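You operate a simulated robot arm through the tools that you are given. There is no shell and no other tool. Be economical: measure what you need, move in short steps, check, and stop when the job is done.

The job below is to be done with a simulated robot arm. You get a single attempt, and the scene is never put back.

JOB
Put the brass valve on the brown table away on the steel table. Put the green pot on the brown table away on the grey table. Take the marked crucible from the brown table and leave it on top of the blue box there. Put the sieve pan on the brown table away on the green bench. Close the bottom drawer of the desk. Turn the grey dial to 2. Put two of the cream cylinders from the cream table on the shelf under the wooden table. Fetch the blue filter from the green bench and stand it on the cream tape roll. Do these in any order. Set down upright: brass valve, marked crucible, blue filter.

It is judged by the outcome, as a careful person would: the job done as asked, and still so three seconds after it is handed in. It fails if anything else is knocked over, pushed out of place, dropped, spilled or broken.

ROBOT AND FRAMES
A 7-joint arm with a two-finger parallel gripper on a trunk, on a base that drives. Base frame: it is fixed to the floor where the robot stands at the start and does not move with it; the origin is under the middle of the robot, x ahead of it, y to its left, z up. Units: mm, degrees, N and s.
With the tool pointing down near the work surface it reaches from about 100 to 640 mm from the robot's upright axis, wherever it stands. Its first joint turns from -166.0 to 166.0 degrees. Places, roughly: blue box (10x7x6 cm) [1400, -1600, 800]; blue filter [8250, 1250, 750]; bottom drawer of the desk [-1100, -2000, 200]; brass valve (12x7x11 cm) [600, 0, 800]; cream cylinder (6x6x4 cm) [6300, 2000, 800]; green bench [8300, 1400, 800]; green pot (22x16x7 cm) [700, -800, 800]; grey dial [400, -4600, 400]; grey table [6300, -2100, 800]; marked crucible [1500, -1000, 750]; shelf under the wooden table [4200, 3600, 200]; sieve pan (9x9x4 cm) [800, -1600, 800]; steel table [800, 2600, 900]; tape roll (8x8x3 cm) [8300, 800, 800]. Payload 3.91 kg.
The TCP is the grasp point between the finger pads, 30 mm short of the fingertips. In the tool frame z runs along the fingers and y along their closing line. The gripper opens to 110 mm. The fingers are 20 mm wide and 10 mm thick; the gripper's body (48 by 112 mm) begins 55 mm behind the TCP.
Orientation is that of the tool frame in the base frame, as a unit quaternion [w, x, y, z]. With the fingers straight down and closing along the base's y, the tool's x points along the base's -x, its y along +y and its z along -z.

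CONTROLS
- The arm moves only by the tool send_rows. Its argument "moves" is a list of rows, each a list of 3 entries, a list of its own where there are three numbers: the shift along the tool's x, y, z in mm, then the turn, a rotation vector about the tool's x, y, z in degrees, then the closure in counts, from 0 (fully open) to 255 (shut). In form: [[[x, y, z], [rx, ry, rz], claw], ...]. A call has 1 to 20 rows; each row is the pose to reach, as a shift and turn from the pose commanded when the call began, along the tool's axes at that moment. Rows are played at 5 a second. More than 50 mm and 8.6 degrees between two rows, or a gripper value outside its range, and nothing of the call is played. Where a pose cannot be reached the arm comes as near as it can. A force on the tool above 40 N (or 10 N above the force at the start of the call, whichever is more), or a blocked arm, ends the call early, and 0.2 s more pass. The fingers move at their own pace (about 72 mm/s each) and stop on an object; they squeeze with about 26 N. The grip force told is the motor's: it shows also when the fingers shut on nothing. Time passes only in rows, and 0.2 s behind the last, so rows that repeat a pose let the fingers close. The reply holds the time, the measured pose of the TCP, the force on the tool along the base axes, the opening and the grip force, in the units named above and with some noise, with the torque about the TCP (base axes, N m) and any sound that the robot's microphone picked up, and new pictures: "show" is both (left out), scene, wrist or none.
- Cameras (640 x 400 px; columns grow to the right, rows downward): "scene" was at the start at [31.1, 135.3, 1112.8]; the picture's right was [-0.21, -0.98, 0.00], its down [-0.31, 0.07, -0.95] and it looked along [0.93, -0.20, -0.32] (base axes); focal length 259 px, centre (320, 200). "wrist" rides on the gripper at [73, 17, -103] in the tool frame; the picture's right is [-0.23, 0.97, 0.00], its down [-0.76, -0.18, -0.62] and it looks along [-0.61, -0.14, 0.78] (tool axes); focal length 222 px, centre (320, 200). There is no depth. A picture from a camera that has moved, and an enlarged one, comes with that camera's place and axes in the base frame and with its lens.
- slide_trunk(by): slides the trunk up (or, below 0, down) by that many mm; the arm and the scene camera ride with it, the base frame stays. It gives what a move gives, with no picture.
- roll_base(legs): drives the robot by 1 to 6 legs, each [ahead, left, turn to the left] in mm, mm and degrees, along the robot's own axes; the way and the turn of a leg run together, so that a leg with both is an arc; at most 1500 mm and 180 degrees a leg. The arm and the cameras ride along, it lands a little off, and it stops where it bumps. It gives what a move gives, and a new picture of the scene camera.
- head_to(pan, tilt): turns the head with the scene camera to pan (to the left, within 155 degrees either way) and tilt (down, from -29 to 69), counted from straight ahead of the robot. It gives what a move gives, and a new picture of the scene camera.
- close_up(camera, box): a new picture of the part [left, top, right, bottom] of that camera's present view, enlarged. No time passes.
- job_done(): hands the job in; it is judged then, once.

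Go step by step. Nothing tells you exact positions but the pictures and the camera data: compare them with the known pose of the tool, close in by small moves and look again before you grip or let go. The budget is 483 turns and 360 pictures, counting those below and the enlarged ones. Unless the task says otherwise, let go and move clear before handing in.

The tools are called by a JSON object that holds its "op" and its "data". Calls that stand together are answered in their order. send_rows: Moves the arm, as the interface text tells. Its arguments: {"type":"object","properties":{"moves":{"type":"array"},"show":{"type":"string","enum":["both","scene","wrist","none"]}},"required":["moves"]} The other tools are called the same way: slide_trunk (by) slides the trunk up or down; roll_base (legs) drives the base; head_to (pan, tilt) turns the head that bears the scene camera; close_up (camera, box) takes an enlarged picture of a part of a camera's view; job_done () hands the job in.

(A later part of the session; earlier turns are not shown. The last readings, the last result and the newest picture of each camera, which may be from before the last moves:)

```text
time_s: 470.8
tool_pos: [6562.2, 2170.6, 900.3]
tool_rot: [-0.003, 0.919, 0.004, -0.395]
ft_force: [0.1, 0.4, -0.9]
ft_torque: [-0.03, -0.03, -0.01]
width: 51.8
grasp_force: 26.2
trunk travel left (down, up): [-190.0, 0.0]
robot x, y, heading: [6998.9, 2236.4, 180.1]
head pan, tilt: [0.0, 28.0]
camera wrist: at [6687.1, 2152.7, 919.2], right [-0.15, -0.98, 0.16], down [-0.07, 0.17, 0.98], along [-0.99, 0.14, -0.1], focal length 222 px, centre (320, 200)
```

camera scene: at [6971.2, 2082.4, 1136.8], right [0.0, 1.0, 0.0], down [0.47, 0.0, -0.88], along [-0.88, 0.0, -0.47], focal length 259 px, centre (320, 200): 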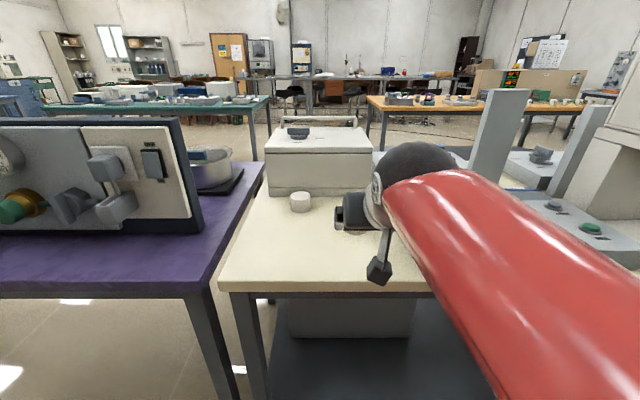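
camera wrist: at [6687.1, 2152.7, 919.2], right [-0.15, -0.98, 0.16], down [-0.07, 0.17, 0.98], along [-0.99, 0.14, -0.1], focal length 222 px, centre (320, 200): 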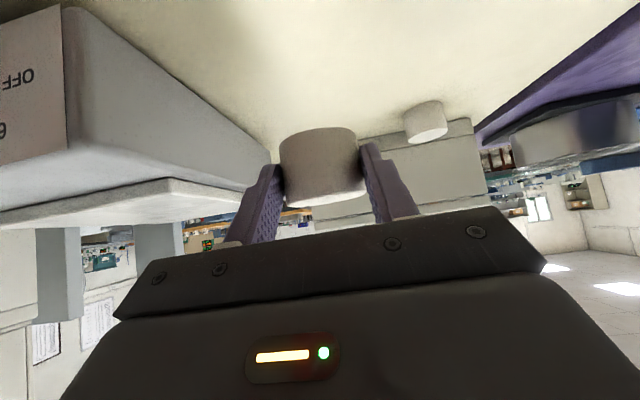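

Second cylinder held. I drive back to the wooden table.

{"op": "roll_base", "data": {"legs": [[-240, 0, 0], [0, 1390, 0], [0, 1390, 0], [965, 0, 0], [965, 0, 0], [0, -1300, 0]]}}

{"op": "roll_base", "data": {"legs": [[0, -1380, 0], [0, -1380, 0]]}}

{"op": "head_to", "data": {"pan": 20, "tilt": 35}}

```text
time_s: 501.1
tool_pos: [4875.3, 731.2, 899.4]
tool_rot: [-0.011, 0.919, -0.015, -0.394]
ft_force: [-0.3, -0.8, -0.5]
ft_torque: [0.0, -0.03, 0.0]
width: 52.6
grasp_force: 25.6
trunk travel left (down, up): [-190.0, 0.0]
robot x, y, heading: [5320.2, 777.4, 177.8]
head pan, tilt: [0.0, 28.0]
camera scene: at [5280.4, 626.7, 1136.8], right [0.04, 1.0, 0.0], down [0.47, -0.02, -0.88], along [-0.88, 0.04, -0.47], focal length 259 px, centre (320, 200)
```

scene: 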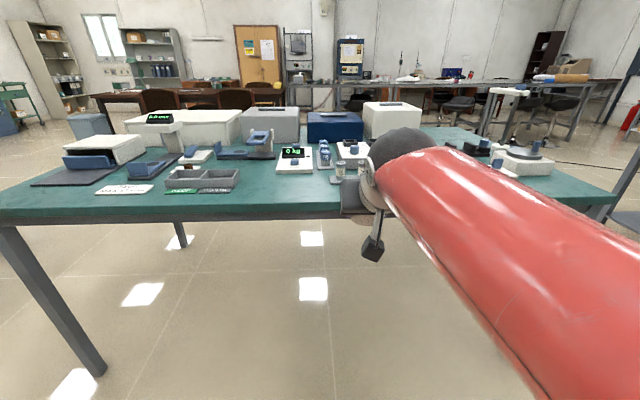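

```text
time_s: 514.3
tool_pos: [5055.1, 3486.9, 899.2]
tool_rot: [-0.02, 0.918, -0.037, -0.394]
ft_force: [0.1, -1.0, -0.3]
ft_torque: [-0.01, 0.01, 0.0]
width: 52.6
grasp_force: 26.5
trunk travel left (down, up): [-190.0, 0.0]
robot x, y, heading: [5501.9, 3514.6, 174.6]
head pan, tilt: [0.0, 28.0]
camera scene: at [5454.7, 3364.1, 1136.8], right [0.09, 1.0, 0.0], down [0.47, -0.04, -0.88], along [-0.88, 0.08, -0.47], focal length 259 px, centre (320, 200)
```

scene: 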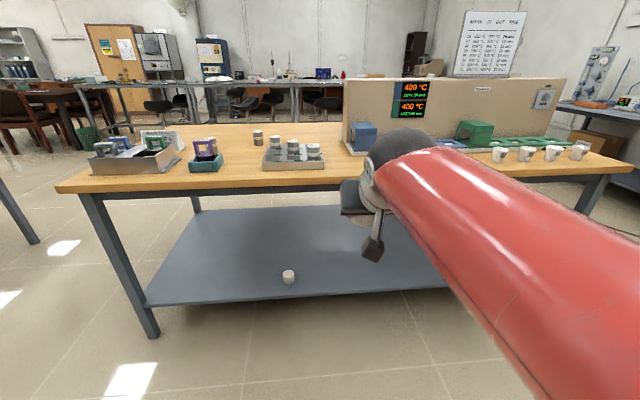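

```text
time_s: 515.2
tool_pos: [5054.6, 3486.7, 899.3]
tool_rot: [-0.02, 0.918, -0.037, -0.395]
ft_force: [-0.1, 0.3, -0.6]
ft_torque: [-0.01, -0.01, -0.02]
width: 52.4
grasp_force: 26.2
trunk travel left (down, up): [-190.0, 0.0]
robot x, y, heading: [5499.4, 3513.4, 174.9]
head pan, tilt: [20.0, 35.0]
camera scene: at [5460.4, 3333.4, 1125.9], right [-0.26, 0.97, 0.0], down [0.55, 0.15, -0.82], along [-0.79, -0.21, -0.57], focal length 259 px, centre (320, 200)
```

scene: 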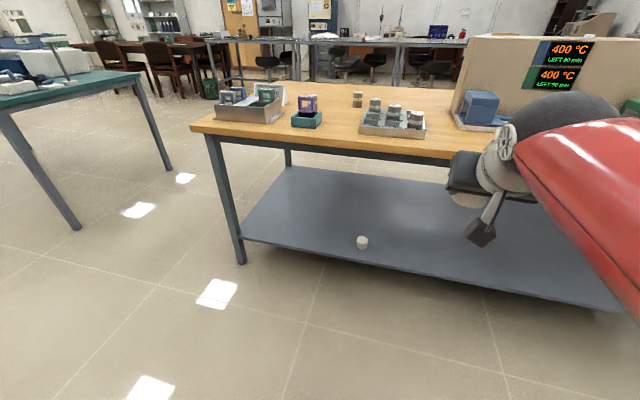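

First cylinder visible on shelf. I square up, approach, lower, and extend.

{"op": "roll_base", "data": {"legs": [[0, 0, 5.1], [160, 0, 0]]}}

{"op": "slide_trunk", "data": {"by": -190}}

{"op": "send_rows", "data": {"moves": [[[16.6, 0, 40.5], [0, 0, 0], 255], [[33, 0, 81], [0, 0, 0], 255], [[50, 0, 121.5], [0, 0, 0], 255], [[66, 0, 162], [0, 0, 0], 255], [[83, 0, 202], [0, 0, 0], 255], [[99, 0, 243], [0, 0, 0], 255], [[116, 0, 283], [0, 0, 0], 255], [[133, 0, 324], [0, 0, 0], 255], [[149, 0, 364], [0, 0, 0], 255], [[166, 0, 405], [0, 0, 0], 255]], "show": "wrist"}}

```text
time_s: 517.1
tool_pos: [4897.9, 3447.1, 899.9]
tool_rot: [-0.003, 0.919, 0.003, -0.395]
ft_force: [0.1, 0.3, 0.8]
ft_torque: [0.0, -0.01, -0.01]
width: 52.3
grasp_force: 26.1
trunk travel left (down, up): [-190.0, 0.0]
robot x, y, heading: [5341.3, 3513.5, 179.9]
head pan, tilt: [20.0, 35.0]
camera scene: at [5317.1, 3330.7, 1125.9], right [-0.34, 0.94, 0.0], down [0.54, 0.2, -0.82], along [-0.77, -0.28, -0.57], focal length 259 px, centre (320, 200)
```

scene: 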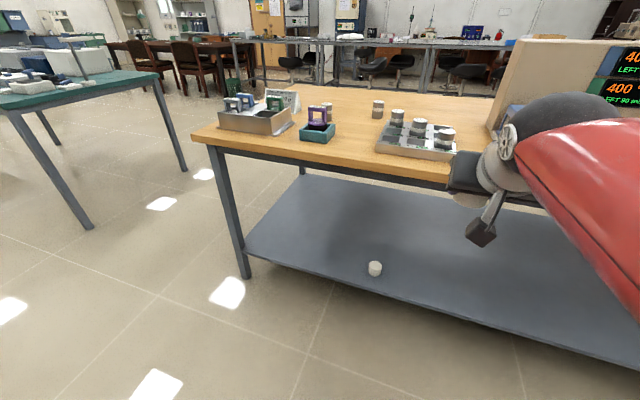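

```text
time_s: 519.2
tool_pos: [4899.0, 3448.5, 710.9]
tool_rot: [-0.002, 0.919, 0.004, -0.395]
ft_force: [-0.6, 0.3, -0.2]
ft_torque: [0.01, 0.02, 0.03]
width: 52.6
grasp_force: 25.7
trunk travel left (down, up): [0.0, 190.0]
robot x, y, heading: [5340.1, 3515.2, 180.1]
head pan, tilt: [20.0, 35.0]
```

```text
time_s: 521.4
tool_pos: [4719.3, 3447.4, 310.1]
tool_rot: [-0.002, 0.918, 0.004, -0.396]
ft_force: [0.0, 0.6, 0.2]
ft_torque: [0.02, -0.01, -0.01]
width: 52.1
grasp_force: 25.9
trunk travel left (down, up): [0.0, 190.0]
robot x, y, heading: [5336.3, 3510.4, -180.1]
head pan, tilt: [20.0, 35.0]
camera wrist: at [4844.8, 3429.7, 329.9], right [-0.15, -0.98, 0.16], down [-0.07, 0.17, 0.98], along [-0.99, 0.14, -0.1], focal length 222 px, centre (320, 200)
```

wrist: 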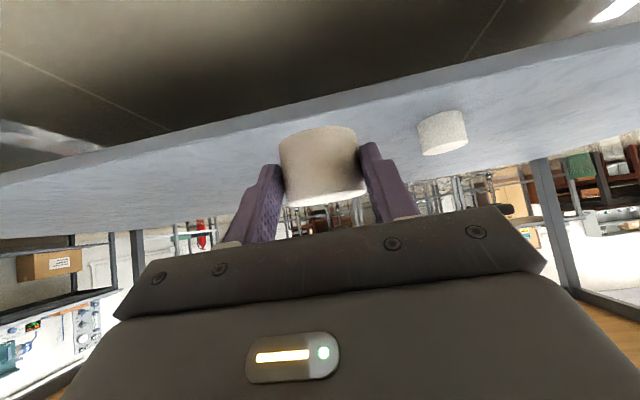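

Clean. I drive 170 mm forward over the shelf and lower to contact.

{"op": "roll_base", "data": {"legs": [[170, 0, 0]]}}

{"op": "send_rows", "data": {"moves": [[[14.5, 0, 13.8], [0, 0, 0], 255], [[29, 0, 27.5], [0, 0, 0], 255], [[36, 0, 34.4], [0, 0, 0], 255], [[39, 0, 37], [0, 0, 0], 255], [[41, 0, 39], [0, 0, 0], 255], [[42.5, 0, 40.4], [0, 0, 0], 255], [[44, 0, 41.8], [0, 0, 0], 255], [[45.5, 0, 43.2], [0, 0, 0], 255], [[47, 0, 44.6], [0, 0, 0], 255]], "show": "wrist"}}

```text
time_s: 522.8
tool_pos: [4549.8, 3448.5, 311.7]
tool_rot: [-0.004, 0.919, 0.004, -0.395]
ft_force: [0.3, -0.4, -1.0]
ft_torque: [0.02, -0.02, -0.02]
width: 52.1
grasp_force: 26.2
trunk travel left (down, up): [0.0, 190.0]
robot x, y, heading: [5166.2, 3514.3, 179.9]
head pan, tilt: [20.0, 35.0]
camera scene: at [5147.2, 3330.8, 935.9], right [-0.34, 0.94, 0.0], down [0.54, 0.2, -0.82], along [-0.77, -0.28, -0.57], focal length 259 px, centre (320, 200)
```

scene: 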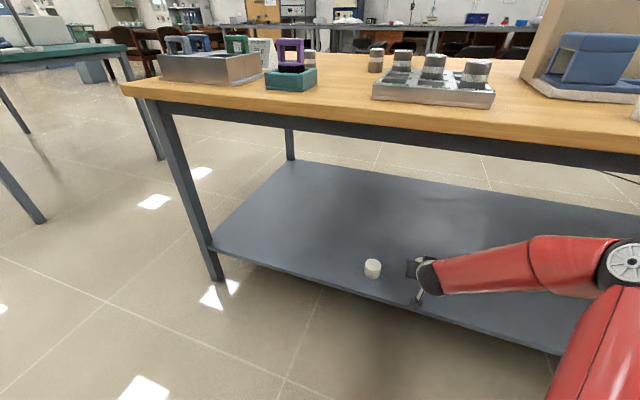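

```text
time_s: 524.8
tool_pos: [4549.9, 3447.4, 247.5]
tool_rot: [-0.002, 0.918, 0.004, -0.398]
ft_force: [-7.9, 0.0, 24.6]
ft_torque: [-0.06, 0.75, -0.06]
width: 52.4
grasp_force: 25.8
trunk travel left (down, up): [0.0, 190.0]
robot x, y, heading: [5170.4, 3515.6, 180.0]
head pan, tilt: [20.0, 35.0]
camera wrist: at [4674.9, 3430.9, 267.0], right [-0.15, -0.98, 0.16], down [-0.07, 0.17, 0.98], along [-0.99, 0.14, -0.09], focal length 222 px, centre (320, 200)
```

wrist: 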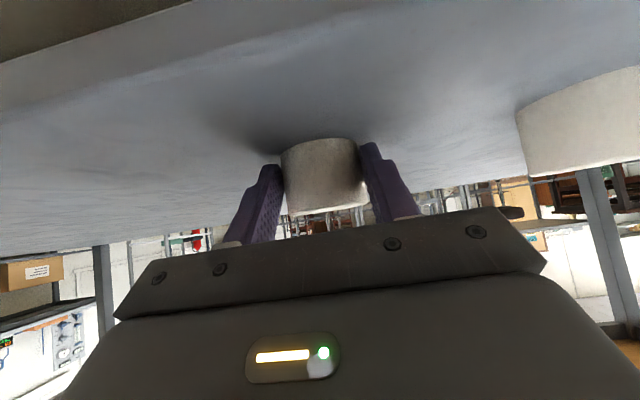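

{"op": "send_rows", "data": {"moves": [[[-2, 0, -2], [0, 0, 0], 255], [[-2, 0, -2], [0, 0, 0], 255], [[-2, 0, -2], [0, 0, 0], 130], [[-2, 0, -2], [0, 0, 0], 115], [[-2, 0, -2], [0, 0, 0], 95], [[-2, 0, -2], [0, 0, 0], 60], [[-2, 0, -25], [0, 0, 0], 60], [[-2, 0, -60], [0, 0, 0], 60], [[-2, 0, -90], [0, 0, 0], 60]], "show": "wrist"}}

{"op": "roll_base", "data": {"legs": [[-280, 0, 0]]}}

```text
time_s: 526.8
tool_pos: [4613.3, 3444.6, 309.9]
tool_rot: [-0.004, 0.919, 0.003, -0.395]
ft_force: [0.3, -0.3, 0.3]
ft_torque: [-0.04, -0.01, 0.0]
width: 84.3
grasp_force: 0.0
trunk travel left (down, up): [0.0, 190.0]
robot x, y, heading: [5170.1, 3514.1, 179.9]
head pan, tilt: [20.0, 35.0]
camera wrist: at [4739.5, 3428.3, 329.5], right [-0.15, -0.98, 0.16], down [-0.07, 0.17, 0.98], along [-0.99, 0.14, -0.1], focal length 222 px, centre (320, 200)
```

wrist: 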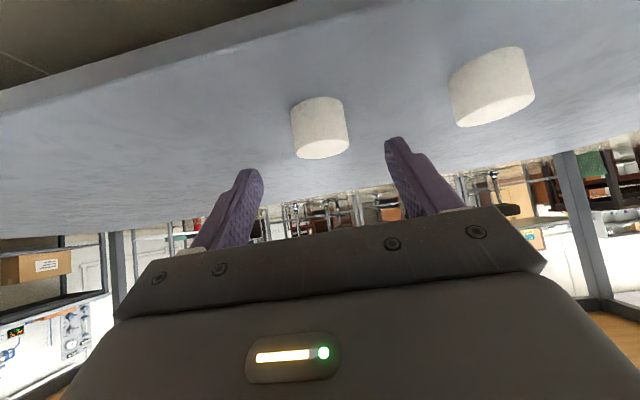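

```text
time_s: 528.8
tool_pos: [4896.5, 3447.8, 310.5]
tool_rot: [-0.004, 0.919, 0.001, -0.395]
ft_force: [0.2, 0.6, -0.9]
ft_torque: [0.01, 0.0, 0.02]
width: 84.1
grasp_force: 0.1
trunk travel left (down, up): [0.0, 190.0]
robot x, y, heading: [5450.8, 3510.3, 179.8]
head pan, tilt: [20.0, 35.0]
camera scene: at [5429.1, 3329.9, 935.9], right [-0.34, 0.94, 0.0], down [0.54, 0.19, -0.82], along [-0.77, -0.27, -0.57], focal length 259 px, centre (320, 200)
```

scene: 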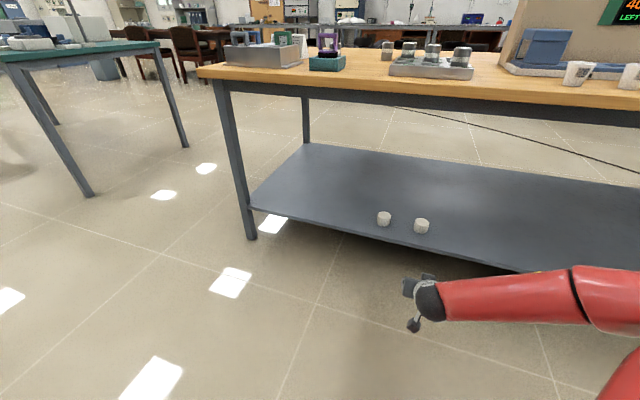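

Both cylinders are on the shelf. I raise the arm, restore tool-down, and head back for the green pot.

{"op": "send_rows", "data": {"moves": [[[-20, 0, -42], [0, 0, 0], 60], [[-40, 0, -84], [0, 0, 0], 60], [[-60, 0, -126], [0, 0, 0], 60], [[-80, 0, -168], [0, 0, 0], 60], [[-100, 0, -210], [0, 0, 0], 60], [[-120, 0, -252], [0, 0, 0], 60], [[-140, 0, -294], [0, 0, 0], 60], [[-160, 0, -336], [0, 0, 0], 60], [[-170, 0, -350], [0, 7.7, 0], 60], [[-175, 0, -360], [0, 15.4, 0], 60], [[-180, 0, -370], [0, 23.1, 0], 60], [[-180, 0, -370], [0, 30.8, 0], 60], [[-180, 0, -370], [0, 38.5, 0], 60], [[-180, 0, -370], [0, 46.4, 0], 60]], "show": "none"}}

{"op": "slide_trunk", "data": {"by": 190}}

{"op": "roll_base", "data": {"legs": [[120, 1450, 0], [0, 1450, 0], [0, 1420, 0]]}}

```text
time_s: 531.8
tool_pos: [5042.2, 3442.6, 695.9]
tool_rot: [-0.004, 1.0, 0.0, 0.0]
ft_force: [0.7, 0.6, 0.3]
ft_torque: [-0.01, -0.01, 0.02]
width: 84.3
grasp_force: 0.0
trunk travel left (down, up): [0.0, 190.0]
robot x, y, heading: [5453.7, 3511.0, 179.6]
head pan, tilt: [20.0, 35.0]
```

```text
time_s: 533.9
tool_pos: [5042.2, 3444.3, 885.5]
tool_rot: [-0.004, 1.0, -0.002, -0.001]
ft_force: [-0.2, -0.2, -0.5]
ft_torque: [0.0, -0.04, -0.01]
width: 84.1
grasp_force: 0.0
trunk travel left (down, up): [-190.0, 0.0]
robot x, y, heading: [5455.8, 3512.5, 179.6]
head pan, tilt: [20.0, 35.0]
```

```text
time_s: 554.8
tool_pos: [4959.3, -931.0, 884.8]
tool_rot: [-0.005, 1.0, 0.013, -0.001]
ft_force: [-0.1, -0.6, 0.1]
ft_torque: [0.03, 0.02, -0.01]
width: 84.1
grasp_force: 0.0
trunk travel left (down, up): [-190.0, 0.0]
robot x, y, heading: [5366.1, -849.6, -178.6]
head pan, tilt: [20.0, 35.0]
camera scene: at [5349.7, -1032.9, 1125.9], right [-0.36, 0.93, 0.0], down [0.53, 0.21, -0.82], along [-0.76, -0.3, -0.57], focal length 259 px, centre (320, 200)
```

scene: 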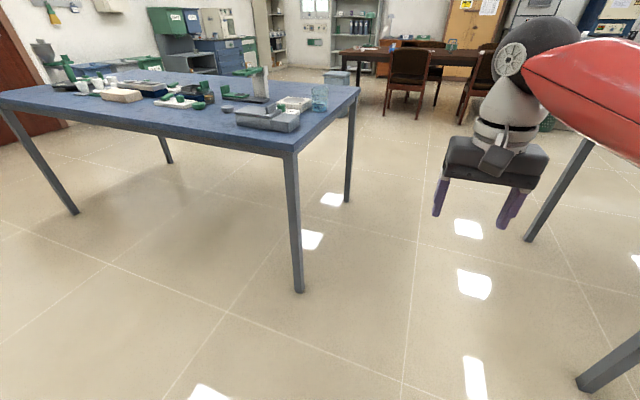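

{"op": "roll_base", "data": {"legs": [[1200, 0, -1.4], [1200, 0, 0], [300, 1380, 0], [0, 480, 0], [1440, 0, 0], [1400, 0, 0]]}}

{"op": "head_to", "data": {"pan": -40, "tilt": 25}}

```text
time_s: 589.0
tool_pos: [-640.3, -2632.4, 885.9]
tool_rot: [-0.005, 1.0, -0.015, -0.002]
ft_force: [0.8, 0.7, -0.2]
ft_torque: [-0.01, 0.01, 0.01]
width: 84.3
grasp_force: 0.0
trunk travel left (down, up): [-190.0, 0.0]
robot x, y, heading: [-228.4, -2573.3, 178.0]
head pan, tilt: [20.0, 35.0]
camera scene: at [-256.4, -2757.9, 1125.9], right [-0.31, 0.95, 0.0], down [0.55, 0.18, -0.82], along [-0.78, -0.25, -0.57], focal length 259 px, centre (320, 200)
```

scene: 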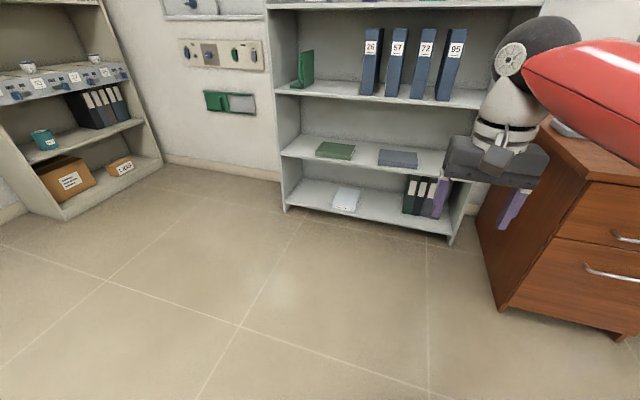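

```text
time_s: 590.3
tool_pos: [-640.8, -2633.5, 885.6]
tool_rot: [-0.005, 1.0, -0.015, -0.001]
ft_force: [-0.7, 0.7, -0.1]
ft_torque: [-0.01, 0.0, -0.01]
width: 84.1
grasp_force: 0.0
trunk travel left (down, up): [-190.0, 0.0]
robot x, y, heading: [-225.8, -2577.9, 177.9]
head pan, tilt: [-40.0, 25.0]
camera scene: at [-241.1, -2669.1, 1141.6], right [0.67, 0.74, 0.0], down [0.31, -0.28, -0.91], along [-0.67, 0.61, -0.42], focal length 259 px, centre (320, 200)
```

scene: 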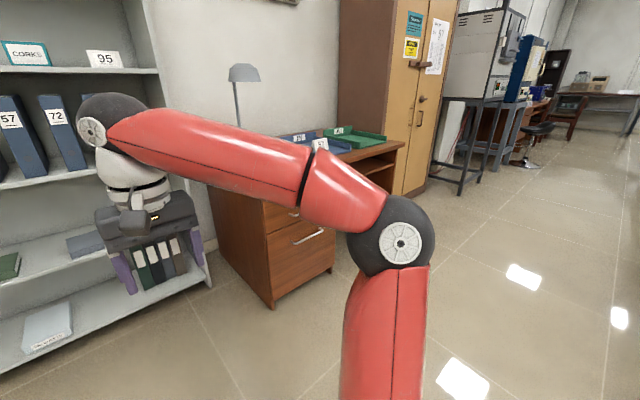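

{"op": "roll_base", "data": {"legs": [[0, 0, 180], [0, 960, 2.0], [0, 960, 0]]}}

{"op": "head_to", "data": {"pan": 0, "tilt": 35}}

```text
time_s: 607.4
tool_pos: [130.7, -564.7, 885.2]
tool_rot: [0.001, -0.012, 1.0, -0.004]
ft_force: [1.2, 0.1, -0.4]
ft_torque: [0.01, 0.03, 0.02]
width: 83.8
grasp_force: 0.1
trunk travel left (down, up): [-190.0, 0.0]
robot x, y, heading: [-275.2, -645.8, 1.2]
head pan, tilt: [-40.0, 25.0]
camera scene: at [-269.0, -547.6, 1141.7], right [-0.63, -0.78, 0.0], down [-0.33, 0.27, -0.91], along [0.7, -0.57, -0.42], focal length 259 px, centre (320, 200)
```

scene: 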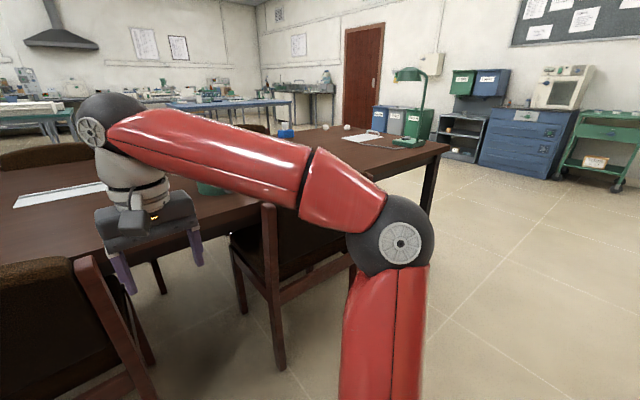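

```text
time_s: 608.5
tool_pos: [132.4, -564.2, 885.3]
tool_rot: [0.001, -0.011, 1.0, -0.004]
ft_force: [-0.1, -0.2, 0.0]
ft_torque: [-0.02, 0.0, 0.01]
width: 84.2
grasp_force: 0.0
trunk travel left (down, up): [-190.0, 0.0]
robot x, y, heading: [-279.9, -642.5, 1.1]
head pan, tilt: [0.0, 35.0]
camera scene: at [-252.5, -488.2, 1125.9], right [0.02, -1.0, 0.0], down [-0.57, -0.01, -0.82], along [0.82, 0.01, -0.57], focal length 259 px, centre (320, 200)
```

scene: 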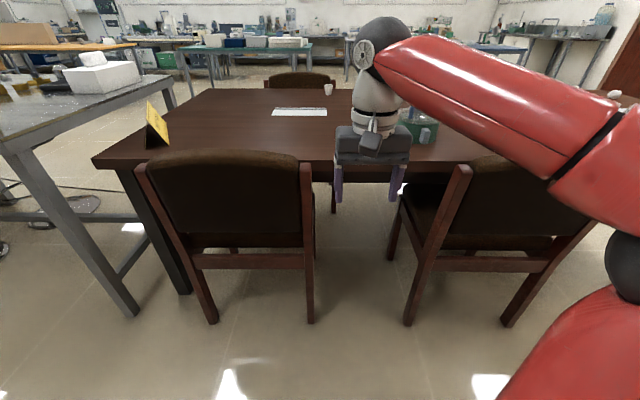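

Gap between chairs is y -436…-879 centred -657; I ease the rounded base front into it to x≈150.

{"op": "roll_base", "data": {"legs": [[430, -19, -1.1]]}}

{"op": "head_to", "data": {"pan": -5, "tilt": 40}}

```text
time_s: 611.1
tool_pos: [557.3, -585.9, 884.9]
tool_rot: [0.001, -0.003, 1.0, -0.004]
ft_force: [0.3, 0.3, -0.5]
ft_torque: [0.0, 0.02, -0.03]
width: 83.9
grasp_force: 0.2
trunk travel left (down, up): [-190.0, 0.0]
robot x, y, heading: [146.4, -659.3, 0.1]
head pan, tilt: [0.0, 35.0]
camera scene: at [173.4, -504.2, 1125.9], right [0.0, -1.0, 0.0], down [-0.57, 0.0, -0.82], along [0.82, 0.0, -0.57], focal length 259 px, centre (320, 200)
```

scene: 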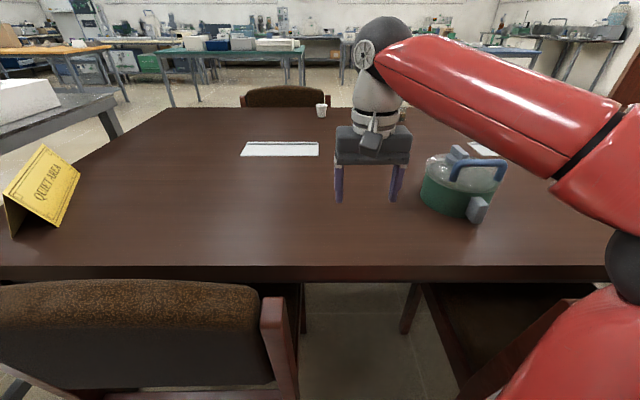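

```text
time_s: 611.8
tool_pos: [556.9, -587.2, 884.4]
tool_rot: [0.001, -0.003, 1.0, -0.004]
ft_force: [0.2, 0.2, 0.5]
ft_torque: [0.01, 0.0, -0.03]
width: 84.2
grasp_force: 0.0
trunk travel left (down, up): [-190.0, 0.0]
robot x, y, heading: [148.4, -657.4, 0.1]
head pan, tilt: [-5.0, 40.0]
camera scene: at [170.0, -511.6, 1118.4], right [-0.09, -1.0, 0.0], down [-0.64, 0.06, -0.77], along [0.76, -0.07, -0.64], focal length 259 px, centre (320, 200)
```

scene: 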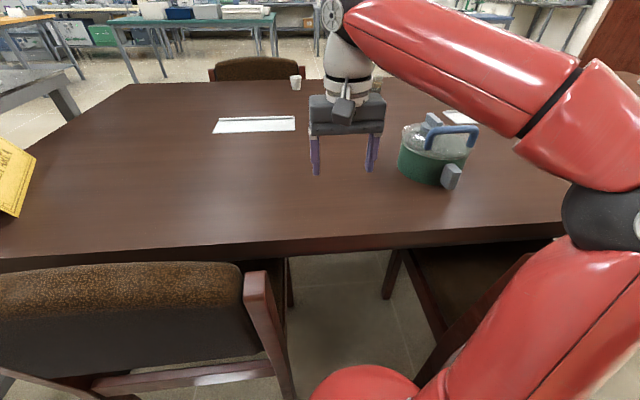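

{"op": "close_up", "data": {"camera": "scene", "box": [380, 90, 500, 210]}}

{"op": "send_rows", "data": {"moves": [[[-30, -35, 0], [0, 0, 0], 20], [[-60, -70, 0], [0, 0, 0], 0], [[-75, -110, 0], [0, 0, 0], 0], [[-85, -150, 0], [0, 0, 0], 0]], "show": "wrist"}}

```text
3.33 times, centred on (440, 150) of scene
camera zoom: at [170.0, -511.6, 1118.4], right [-0.09, -1.0, 0.0], down [-0.64, 0.06, -0.77], along [0.76, -0.07, -0.64], focal length 864 px, centre (-80, 367)
```

zoom: 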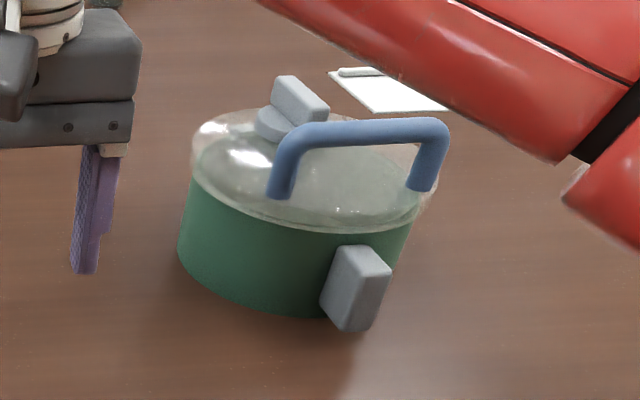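

```text
time_s: 612.8
tool_pos: [643.0, -737.7, 887.6]
tool_rot: [0.001, -0.003, 1.0, -0.005]
ft_force: [-0.2, 0.8, -0.1]
ft_torque: [-0.01, 0.02, -0.02]
width: 110.0
grasp_force: 0.0
trunk travel left (down, up): [-190.0, 0.0]
robot x, y, heading: [145.5, -656.4, 0.1]
head pan, tilt: [-5.0, 40.0]
camera wrist: at [569.8, -721.6, 991.9], right [0.22, 0.98, -0.01], down [0.76, -0.17, 0.63], along [0.61, -0.14, -0.78], focal length 222 px, centre (320, 200)
```

wrist: 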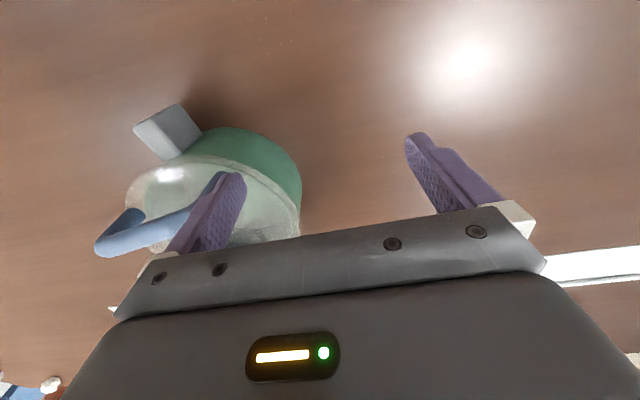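

I need a better look at the pot's handles. I move the hand higher and in front of it.

{"op": "send_rows", "data": {"moves": [[[10, -25, -20], [0, 0, 0], 0], [[20, -60, -40], [0, 0, 0], 0], [[30, -100, -50], [0, 0, 0], 0], [[30, -130, -50], [0, 0, 0], 0]], "show": "wrist"}}

{"op": "close_up", "data": {"camera": "wrist", "box": [200, 100, 440, 250]}}

```text
time_s: 613.8
tool_pos: [610.9, -865.3, 938.5]
tool_rot: [0.0, -0.002, 1.0, -0.005]
ft_force: [0.3, 0.1, 0.7]
ft_torque: [0.0, 0.03, 0.02]
width: 109.8
grasp_force: 0.1
trunk travel left (down, up): [-190.0, 0.0]
robot x, y, heading: [146.4, -660.4, 0.0]
head pan, tilt: [-5.0, 40.0]
camera wrist: at [538.5, -848.7, 1043.1], right [0.22, 0.97, -0.01], down [0.76, -0.17, 0.63], along [0.61, -0.14, -0.78], focal length 222 px, centre (320, 200)
```

wrist: 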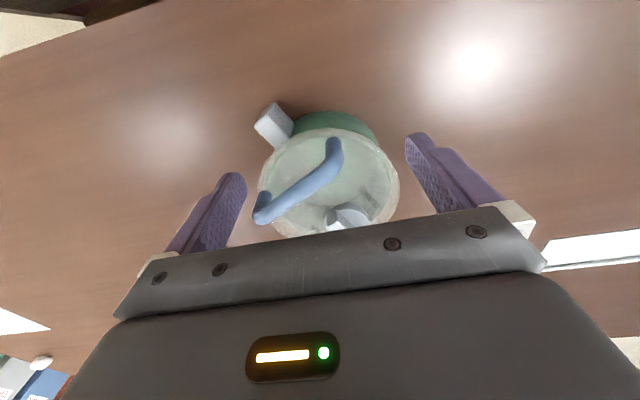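

```text
2.67 times, centred on (320, 175) of wrist
camera zoom: at [538.5, -848.7, 1043.1], right [0.22, 0.97, -0.01], down [0.76, -0.17, 0.63], along [0.61, -0.14, -0.78], focal length 592 px, centre (320, 267)
```

zoom: 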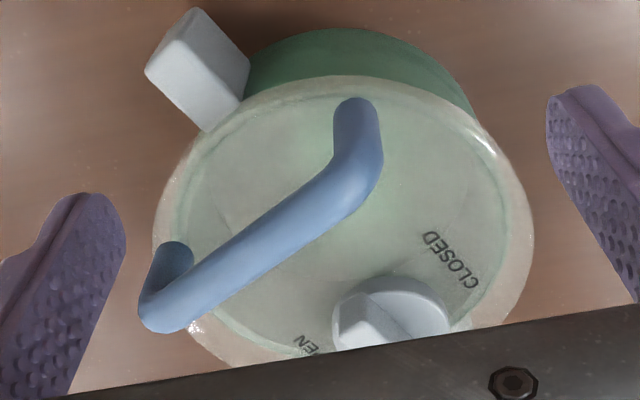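

The lid has a latch knob marked OPEN/CLOSED and an off-centre blue handle. I move forward to see which way the knob points.

{"op": "send_rows", "data": {"moves": [[[-30, 5, 3], [0, 0, 0], 0], [[-60, 10, 10], [0, 0, 0], 0]], "show": "none"}}

{"op": "close_up", "data": {"camera": "wrist", "box": [200, 60, 440, 220]}}

{"op": "close_up", "data": {"camera": "scene", "box": [395, 100, 485, 170]}}

```text
time_s: 614.4
tool_pos: [669.8, -857.2, 927.3]
tool_rot: [0.004, -0.003, 1.0, -0.004]
ft_force: [-1.3, -2.0, 1.5]
ft_torque: [0.19, -0.09, -0.02]
width: 110.0
grasp_force: 0.0
trunk travel left (down, up): [-190.0, 0.0]
robot x, y, heading: [142.4, -660.0, -0.1]
head pan, tilt: [-5.0, 40.0]
```

```text
2.50 times, centred on (320, 140) of wrist
camera zoom: at [597.0, -841.3, 1031.2], right [0.22, 0.97, -0.01], down [0.76, -0.17, 0.63], along [0.61, -0.14, -0.78], focal length 555 px, centre (320, 350)
```

zoom: 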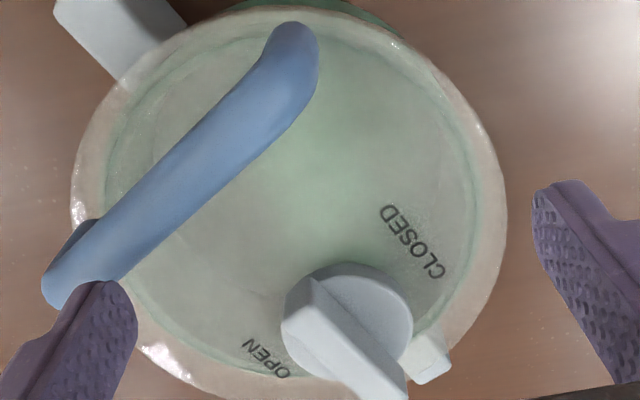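

```text
5.71 times, centred on (440, 135) of scene
camera zoom: at [169.3, -513.7, 1118.6], right [-0.09, -1.0, 0.0], down [-0.64, 0.06, -0.77], along [0.76, -0.07, -0.64], focal length 1481 px, centre (-366, 571)
```

zoom: 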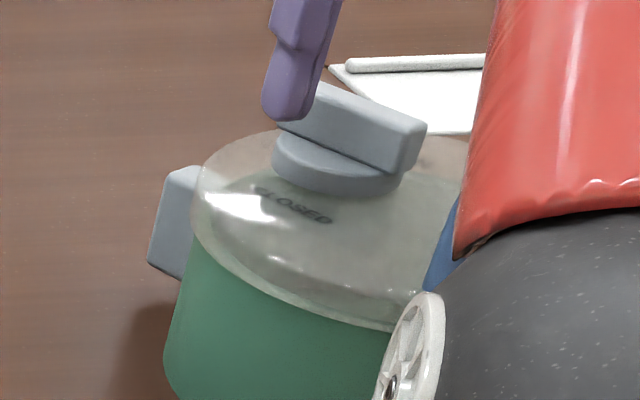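

I touched the blue handle slightly; I back off the same way. The safe grip is the pot's grey side lug (lid handle is off-centre and the latch unclear).

{"op": "send_rows", "data": {"moves": [[[30, -5, -3], [0, 0, 0], 0], [[60, -10, -10], [0, 0, 0], 0], [[90, -10, -12], [0, 0, 0], 0]], "show": "wrist"}}

{"op": "close_up", "data": {"camera": "scene", "box": [380, 90, 500, 210]}}

```text
time_s: 615.2
tool_pos: [583.8, -868.4, 938.4]
tool_rot: [0.0, -0.002, 1.0, -0.003]
ft_force: [0.0, -0.7, -0.1]
ft_torque: [-0.01, 0.03, 0.0]
width: 109.8
grasp_force: 0.0
trunk travel left (down, up): [-190.0, 0.0]
robot x, y, heading: [144.2, -659.0, 0.1]
head pan, tilt: [-5.0, 40.0]
camera wrist: at [511.5, -851.0, 1042.6], right [0.22, 0.98, -0.01], down [0.76, -0.17, 0.63], along [0.61, -0.14, -0.78], focal length 222 px, centre (320, 200)
```

wrist: 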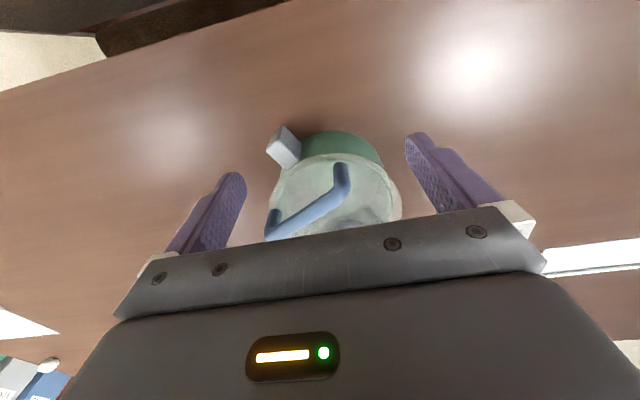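

```text
3.33 times, centred on (440, 150) of scene
camera zoom: at [170.4, -511.7, 1118.3], right [-0.09, -1.0, 0.0], down [-0.64, 0.06, -0.77], along [0.76, -0.07, -0.64], focal length 864 px, centre (-80, 367)
```

zoom: 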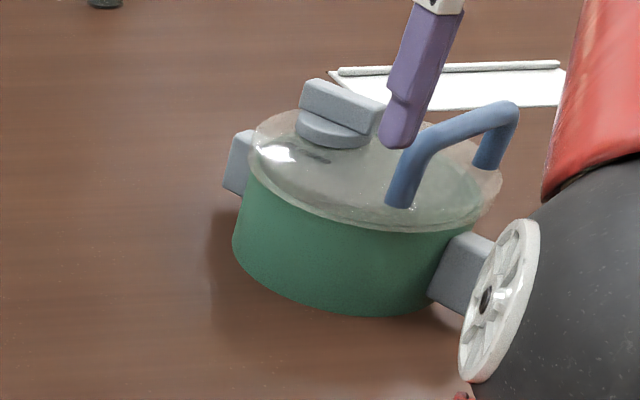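

I rotate the tool to match the lug's direction (30°) and position above the near lug for a closer look.

{"op": "send_rows", "data": {"moves": [[[0, -15, 5], [0, 0, -7.5], 60], [[-5, -30, 10], [0, 0, -15], 100], [[-12, -45, 15], [0, 0, -22.5], 115], [[-20, -52, 18], [0, 0, -30], 115]], "show": "wrist"}}

{"op": "close_up", "data": {"camera": "scene", "box": [380, 90, 500, 210]}}

```text
time_s: 616.2
tool_pos: [602.3, -919.4, 921.2]
tool_rot: [0.0, -0.262, 0.965, -0.005]
ft_force: [0.8, 0.5, 0.0]
ft_torque: [-0.05, 0.02, 0.0]
width: 60.4
grasp_force: 0.1
trunk travel left (down, up): [-190.0, 0.0]
robot x, y, heading: [145.7, -656.4, -0.1]
head pan, tilt: [-5.0, 40.0]
camera wrist: at [532.0, -940.7, 1026.3], right [-0.3, 0.95, -0.01], down [0.74, 0.24, 0.62], along [0.6, 0.18, -0.78], focal length 222 px, centre (320, 200)
```

wrist: 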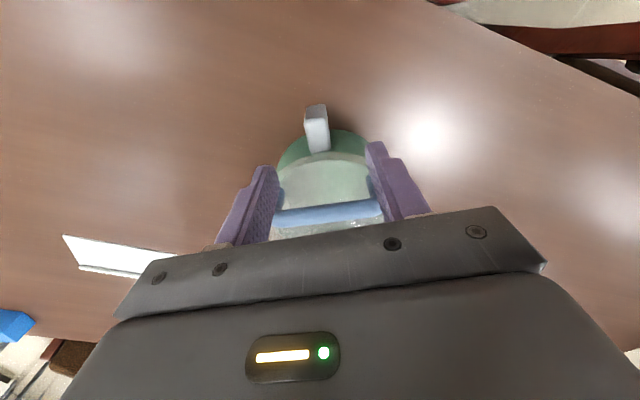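

```text
3.33 times, centred on (440, 150) of scene
camera zoom: at [170.0, -511.6, 1118.3], right [-0.09, -1.0, 0.0], down [-0.64, 0.06, -0.77], along [0.76, -0.07, -0.64], focal length 864 px, centre (-80, 367)
```

zoom: 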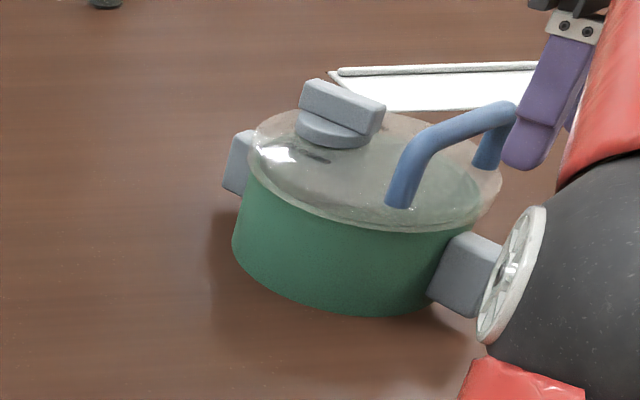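

Aligned with the lug (22 mm wide). I centre on it and descend, straddling it.

{"op": "send_rows", "data": {"moves": [[[-7, -3, 30], [0, 0, 0], 115], [[-7, -3, 65], [0, 0, 0], 115], [[-7, -3, 90], [0, 0, 0], 115]], "show": "wrist"}}

{"op": "close_up", "data": {"camera": "wrist", "box": [220, 90, 420, 240]}}

```text
time_s: 617.0
tool_pos: [609.2, -917.9, 833.9]
tool_rot: [0.002, -0.261, 0.965, -0.007]
ft_force: [2.1, -3.2, 14.2]
ft_torque: [0.58, -0.31, -0.14]
width: 60.4
grasp_force: 0.1
trunk travel left (down, up): [-190.0, 0.0]
robot x, y, heading: [145.0, -656.7, -0.2]
head pan, tilt: [-5.0, 40.0]
camera wrist: at [536.9, -939.6, 938.4], right [-0.29, 0.96, -0.01], down [0.74, 0.24, 0.63], along [0.6, 0.18, -0.78], focal length 222 px, centre (320, 200)
```

wrist: 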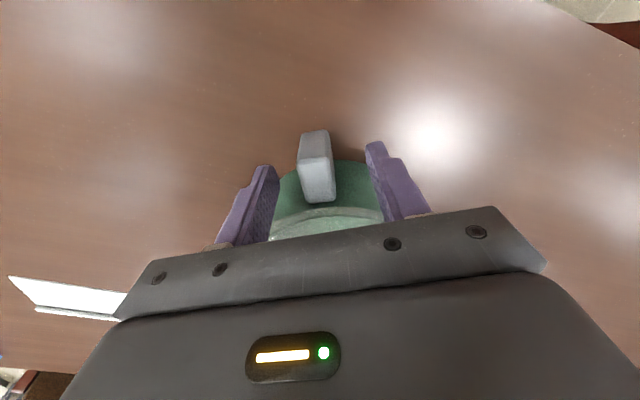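

```text
2.67 times, centred on (320, 165) of wrist
camera zoom: at [536.9, -939.6, 938.4], right [-0.29, 0.96, -0.01], down [0.74, 0.24, 0.63], along [0.6, 0.18, -0.78], focal length 592 px, centre (320, 293)
```

zoom: 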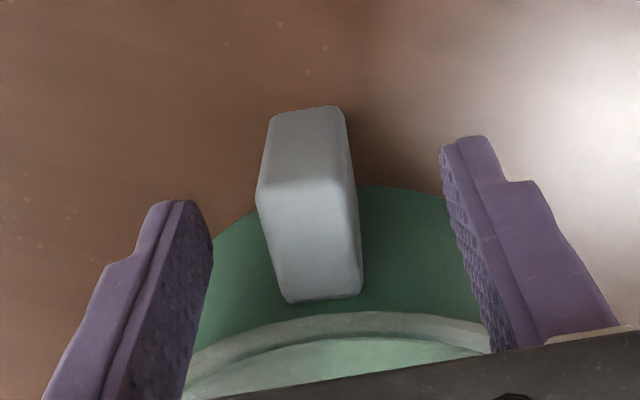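

The palm touched the tall blue arch. I back up and instead pitch the tool 40° so the palm leans away from the arch.

{"op": "send_rows", "data": {"moves": [[[0, 0, -30], [0, 0, 0], 115], [[20, 0, -60], [0, 0, 0], 115], [[40, 0, -60], [0, -8, 0], 115], [[50, 0, -60], [0, -16, 0], 115], [[55, 0, -60], [0, -24, 0], 115], [[55, 0, -60], [0, -32, 0], 115], [[55, 0, -60], [0, -40, 0], 115]], "show": "wrist"}}

```text
time_s: 618.6
tool_pos: [563.4, -946.2, 892.3]
tool_rot: [0.331, -0.246, 0.907, 0.085]
ft_force: [-0.2, 1.1, 0.2]
ft_torque: [0.0, 0.0, -0.03]
width: 60.4
grasp_force: 0.1
trunk travel left (down, up): [-190.0, 0.0]
robot x, y, heading: [147.8, -658.2, 0.1]
head pan, tilt: [-5.0, 40.0]
camera wrist: at [449.1, -993.5, 926.0], right [-0.34, 0.93, 0.14], down [0.24, -0.05, 0.97], along [0.91, 0.36, -0.21], focal length 222 px, centre (320, 200)
```

wrist: 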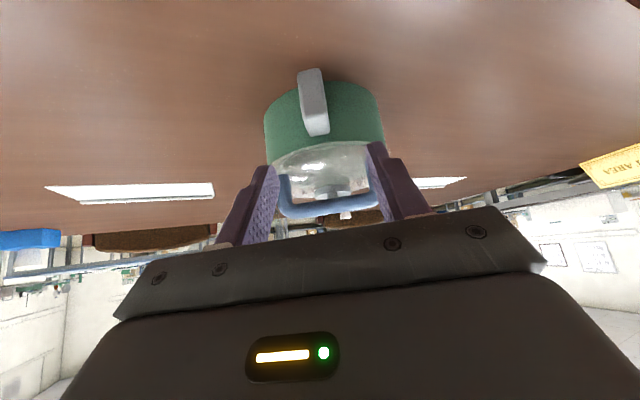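

{"op": "send_rows", "data": {"moves": [[[4, -1, 35], [0, 0, 0], 115], [[8, -1, 70], [0, 0, 0], 115], [[10, -1, 85], [0, 0, 0], 115]], "show": "wrist"}}

{"op": "close_up", "data": {"camera": "wrist", "box": [220, 60, 420, 240]}}

```text
time_s: 619.4
tool_pos: [603.9, -925.4, 820.6]
tool_rot: [0.33, -0.247, 0.907, 0.086]
ft_force: [-0.4, 0.4, 0.1]
ft_torque: [0.02, 0.01, 0.0]
width: 60.5
grasp_force: 0.0
trunk travel left (down, up): [-190.0, 0.0]
robot x, y, heading: [147.8, -655.9, 0.3]
head pan, tilt: [-5.0, 40.0]
camera wrist: at [490.0, -971.6, 853.7], right [-0.34, 0.93, 0.14], down [0.24, -0.05, 0.97], along [0.91, 0.36, -0.21], focal length 222 px, centre (320, 200)
```

wrist: 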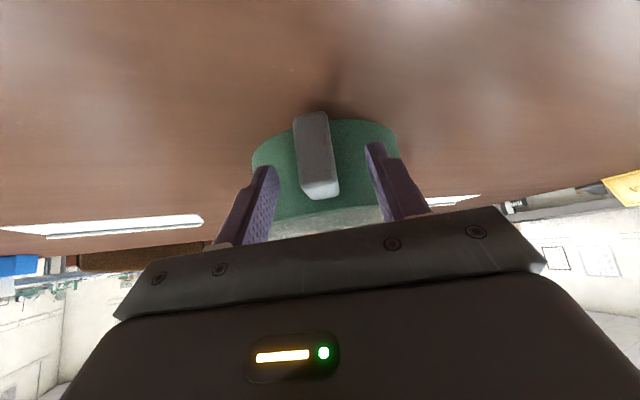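

```text
2.22 times, centred on (320, 150) of wrist
camera zoom: at [490.0, -971.6, 853.7], right [-0.34, 0.93, 0.14], down [0.24, -0.05, 0.97], along [0.91, 0.36, -0.21], focal length 494 px, centre (320, 311)
```

zoom: 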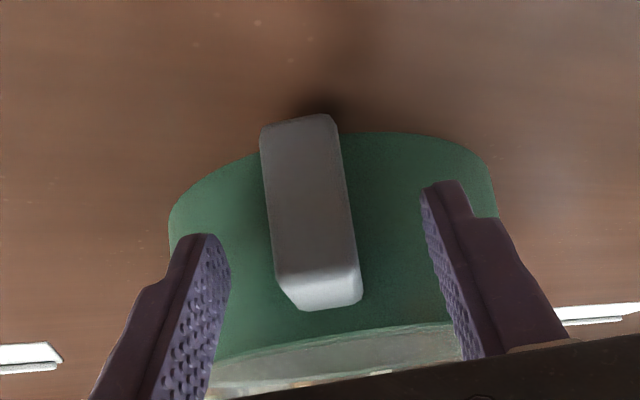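

{"op": "send_rows", "data": {"moves": [[[2, 0, 14], [0, 0, 0], 115], [[4, 0, 26], [0, 0, 0], 115], [[4, 0, 26], [0, 0, 0], 150], [[4, 0, 26], [0, 0, 0], 170], [[4, 0, 26], [0, 0, 0], 185], [[4, 0, 26], [0, 0, 0], 200], [[4, 0, 26], [0, 0, 0], 255], [[4, 0, 26], [0, 0, 0], 255]], "show": "wrist"}}

{"op": "close_up", "data": {"camera": "wrist", "box": [220, 60, 420, 240]}}

```text
time_s: 621.2
tool_pos: [615.7, -916.5, 796.5]
tool_rot: [0.33, -0.246, 0.907, 0.085]
ft_force: [0.4, -0.7, 0.9]
ft_torque: [0.22, -0.02, -0.4]
width: 22.1
grasp_force: 26.0
trunk travel left (down, up): [-190.0, 0.0]
robot x, y, heading: [146.2, -656.7, -0.0]
head pan, tilt: [-5.0, 40.0]
camera wrist: at [502.2, -964.6, 830.9], right [-0.34, 0.93, 0.14], down [0.25, -0.05, 0.97], along [0.91, 0.36, -0.21], focal length 222 px, centre (320, 200)
```

wrist: 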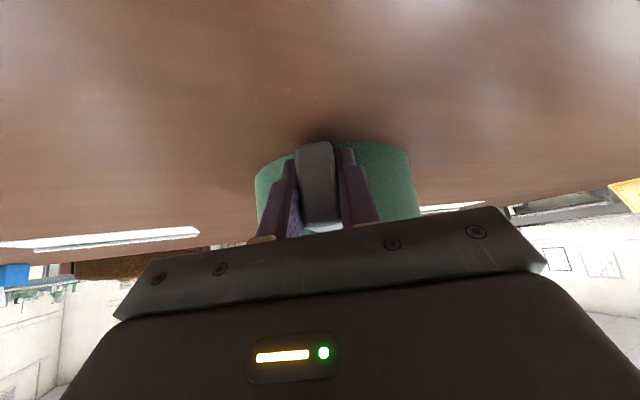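

```text
2.22 times, centred on (320, 150) of wrist
camera zoom: at [502.2, -964.6, 830.9], right [-0.34, 0.93, 0.14], down [0.25, -0.05, 0.97], along [0.91, 0.36, -0.21], focal length 494 px, centre (320, 311)
```

zoom: 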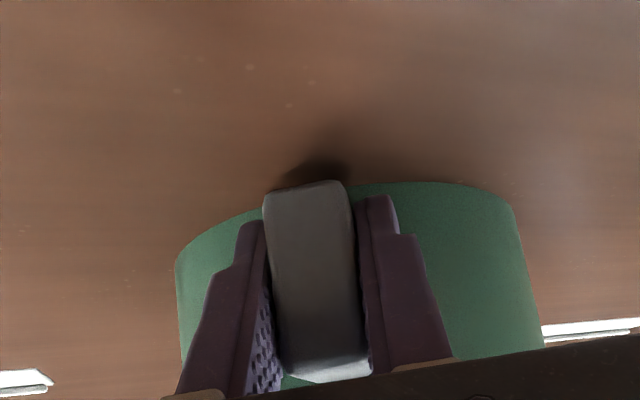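

Good, broad grip on the lug (22 mm). I test-lift a few mm and read the torque.

{"op": "send_rows", "data": {"moves": [[[-1.3, 0, -1.5], [0, 0, 0], 255], [[-2.6, 0, -3], [0, 0, 0], 255], [[-3.9, 0, -4.6], [0, 0, 0], 255], [[-5.1, 0, -6.1], [0, 0, 0], 255]], "show": "none"}}

{"op": "close_up", "data": {"camera": "scene", "box": [380, 90, 500, 210]}}

```text
time_s: 622.2
tool_pos: [617.5, -916.5, 804.9]
tool_rot: [0.329, -0.246, 0.908, 0.086]
ft_force: [-0.6, -0.6, -11.0]
ft_torque: [-0.56, 0.95, -0.04]
width: 21.9
grasp_force: 26.2
trunk travel left (down, up): [-190.0, 0.0]
robot x, y, heading: [145.8, -660.4, -0.0]
head pan, tilt: [-5.0, 40.0]
```

```text
3.33 times, centred on (440, 150) of scene
camera zoom: at [170.6, -511.9, 1118.3], right [-0.09, -1.0, 0.0], down [-0.64, 0.06, -0.77], along [0.76, -0.07, -0.64], focal length 864 px, centre (-80, 367)
```

zoom: 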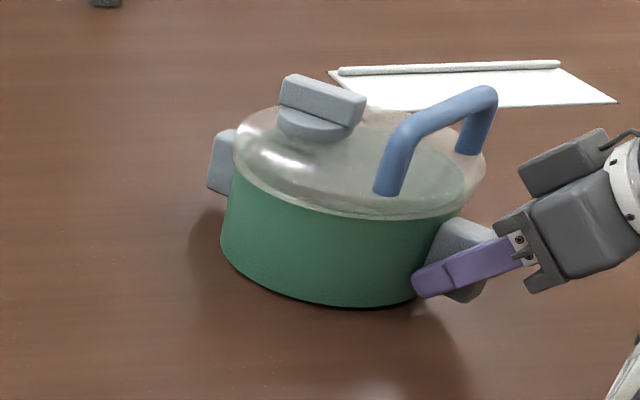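

The full weight (~11 N) is carried at the lug with no slip. I lift higher and check the pot stays level.

{"op": "send_rows", "data": {"moves": [[[-5, 0, -6], [0, 0, 0], 255], [[-13, 0, -15], [0, 0, 0], 255], [[-23, 0, -27], [0, 0, 0], 255], [[-32, 0, -38], [0, 0, 0], 255]], "show": "none"}}

{"op": "close_up", "data": {"camera": "scene", "box": [370, 70, 530, 210]}}

```text
time_s: 623.2
tool_pos: [615.7, -916.4, 855.2]
tool_rot: [0.329, -0.247, 0.907, 0.086]
ft_force: [-0.5, 0.3, -11.8]
ft_torque: [-0.54, 0.98, 0.04]
width: 21.3
grasp_force: 25.8
trunk travel left (down, up): [-190.0, 0.0]
robot x, y, heading: [146.9, -661.0, 0.1]
head pan, tilt: [-5.0, 40.0]
```

```text
2.86 times, centred on (450, 140) of scene
camera zoom: at [170.6, -511.9, 1118.3], right [-0.09, -1.0, 0.0], down [-0.64, 0.06, -0.77], along [0.76, -0.07, -0.64], focal length 740 px, centre (-51, 371)
```

zoom: 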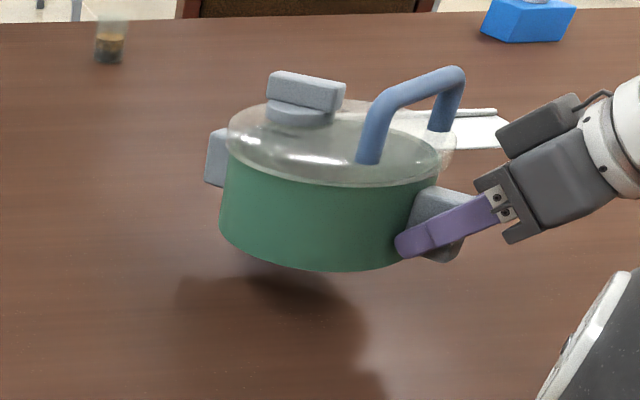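

Level and firm. I raise it above chair height and back out between the chairs.

{"op": "send_rows", "data": {"moves": [[[-13, 0, -15], [0, 0, 0], 255], [[-26, 0, -31], [0, 0, 0], 255], [[-39, 0, -46], [0, 0, 0], 255], [[-52, 0, -62], [0, 0, 0], 255], [[-58, 0, -69], [0, 0, 0], 255]], "show": "none"}}

{"op": "roll_base", "data": {"legs": [[-200, 0, 0]]}}

```text
time_s: 624.4
tool_pos: [616.7, -916.8, 946.7]
tool_rot: [0.33, -0.247, 0.907, 0.086]
ft_force: [-0.4, 1.1, -12.0]
ft_torque: [-0.46, 1.07, 0.1]
width: 21.3
grasp_force: 24.9
trunk travel left (down, up): [-190.0, 0.0]
robot x, y, heading: [146.3, -656.8, 0.1]
head pan, tilt: [-5.0, 40.0]
```

```text
time_s: 626.0
tool_pos: [419.7, -915.4, 945.6]
tool_rot: [0.33, -0.249, 0.906, 0.087]
ft_force: [0.5, 0.2, -10.7]
ft_torque: [-0.48, 0.82, 0.02]
width: 21.4
grasp_force: 25.5
trunk travel left (down, up): [-190.0, 0.0]
robot x, y, heading: [-47.7, -657.8, 0.1]
head pan, tilt: [-5.0, 40.0]
camera scene: at [-26.6, -511.9, 1118.3], right [-0.09, -1.0, 0.0], down [-0.64, 0.06, -0.77], along [0.76, -0.07, -0.64], focal length 259 px, centre (320, 200)
```

scene: 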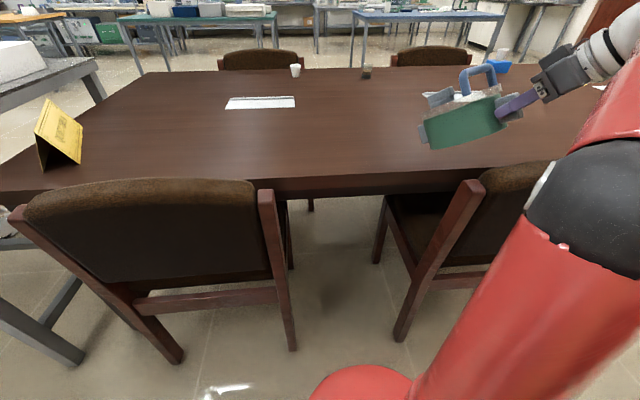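

{"op": "close_up", "data": {"camera": "scene", "box": [400, 40, 560, 170]}}

```text
3.08 times, centred on (480, 105) of scene
camera zoom: at [-26.6, -511.9, 1118.3], right [-0.09, -1.0, 0.0], down [-0.64, 0.06, -0.77], along [0.76, -0.07, -0.64], focal length 797 px, centre (-172, 492)
```

zoom: 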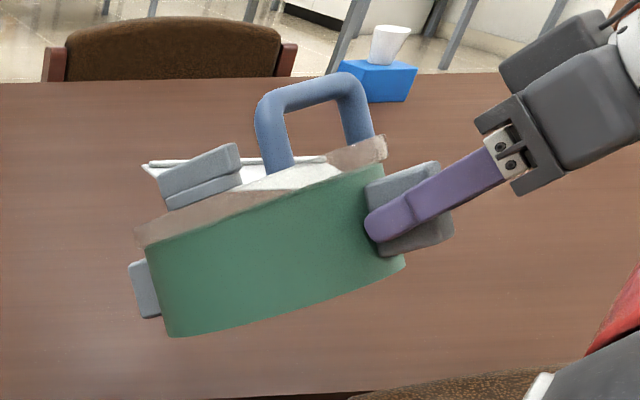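

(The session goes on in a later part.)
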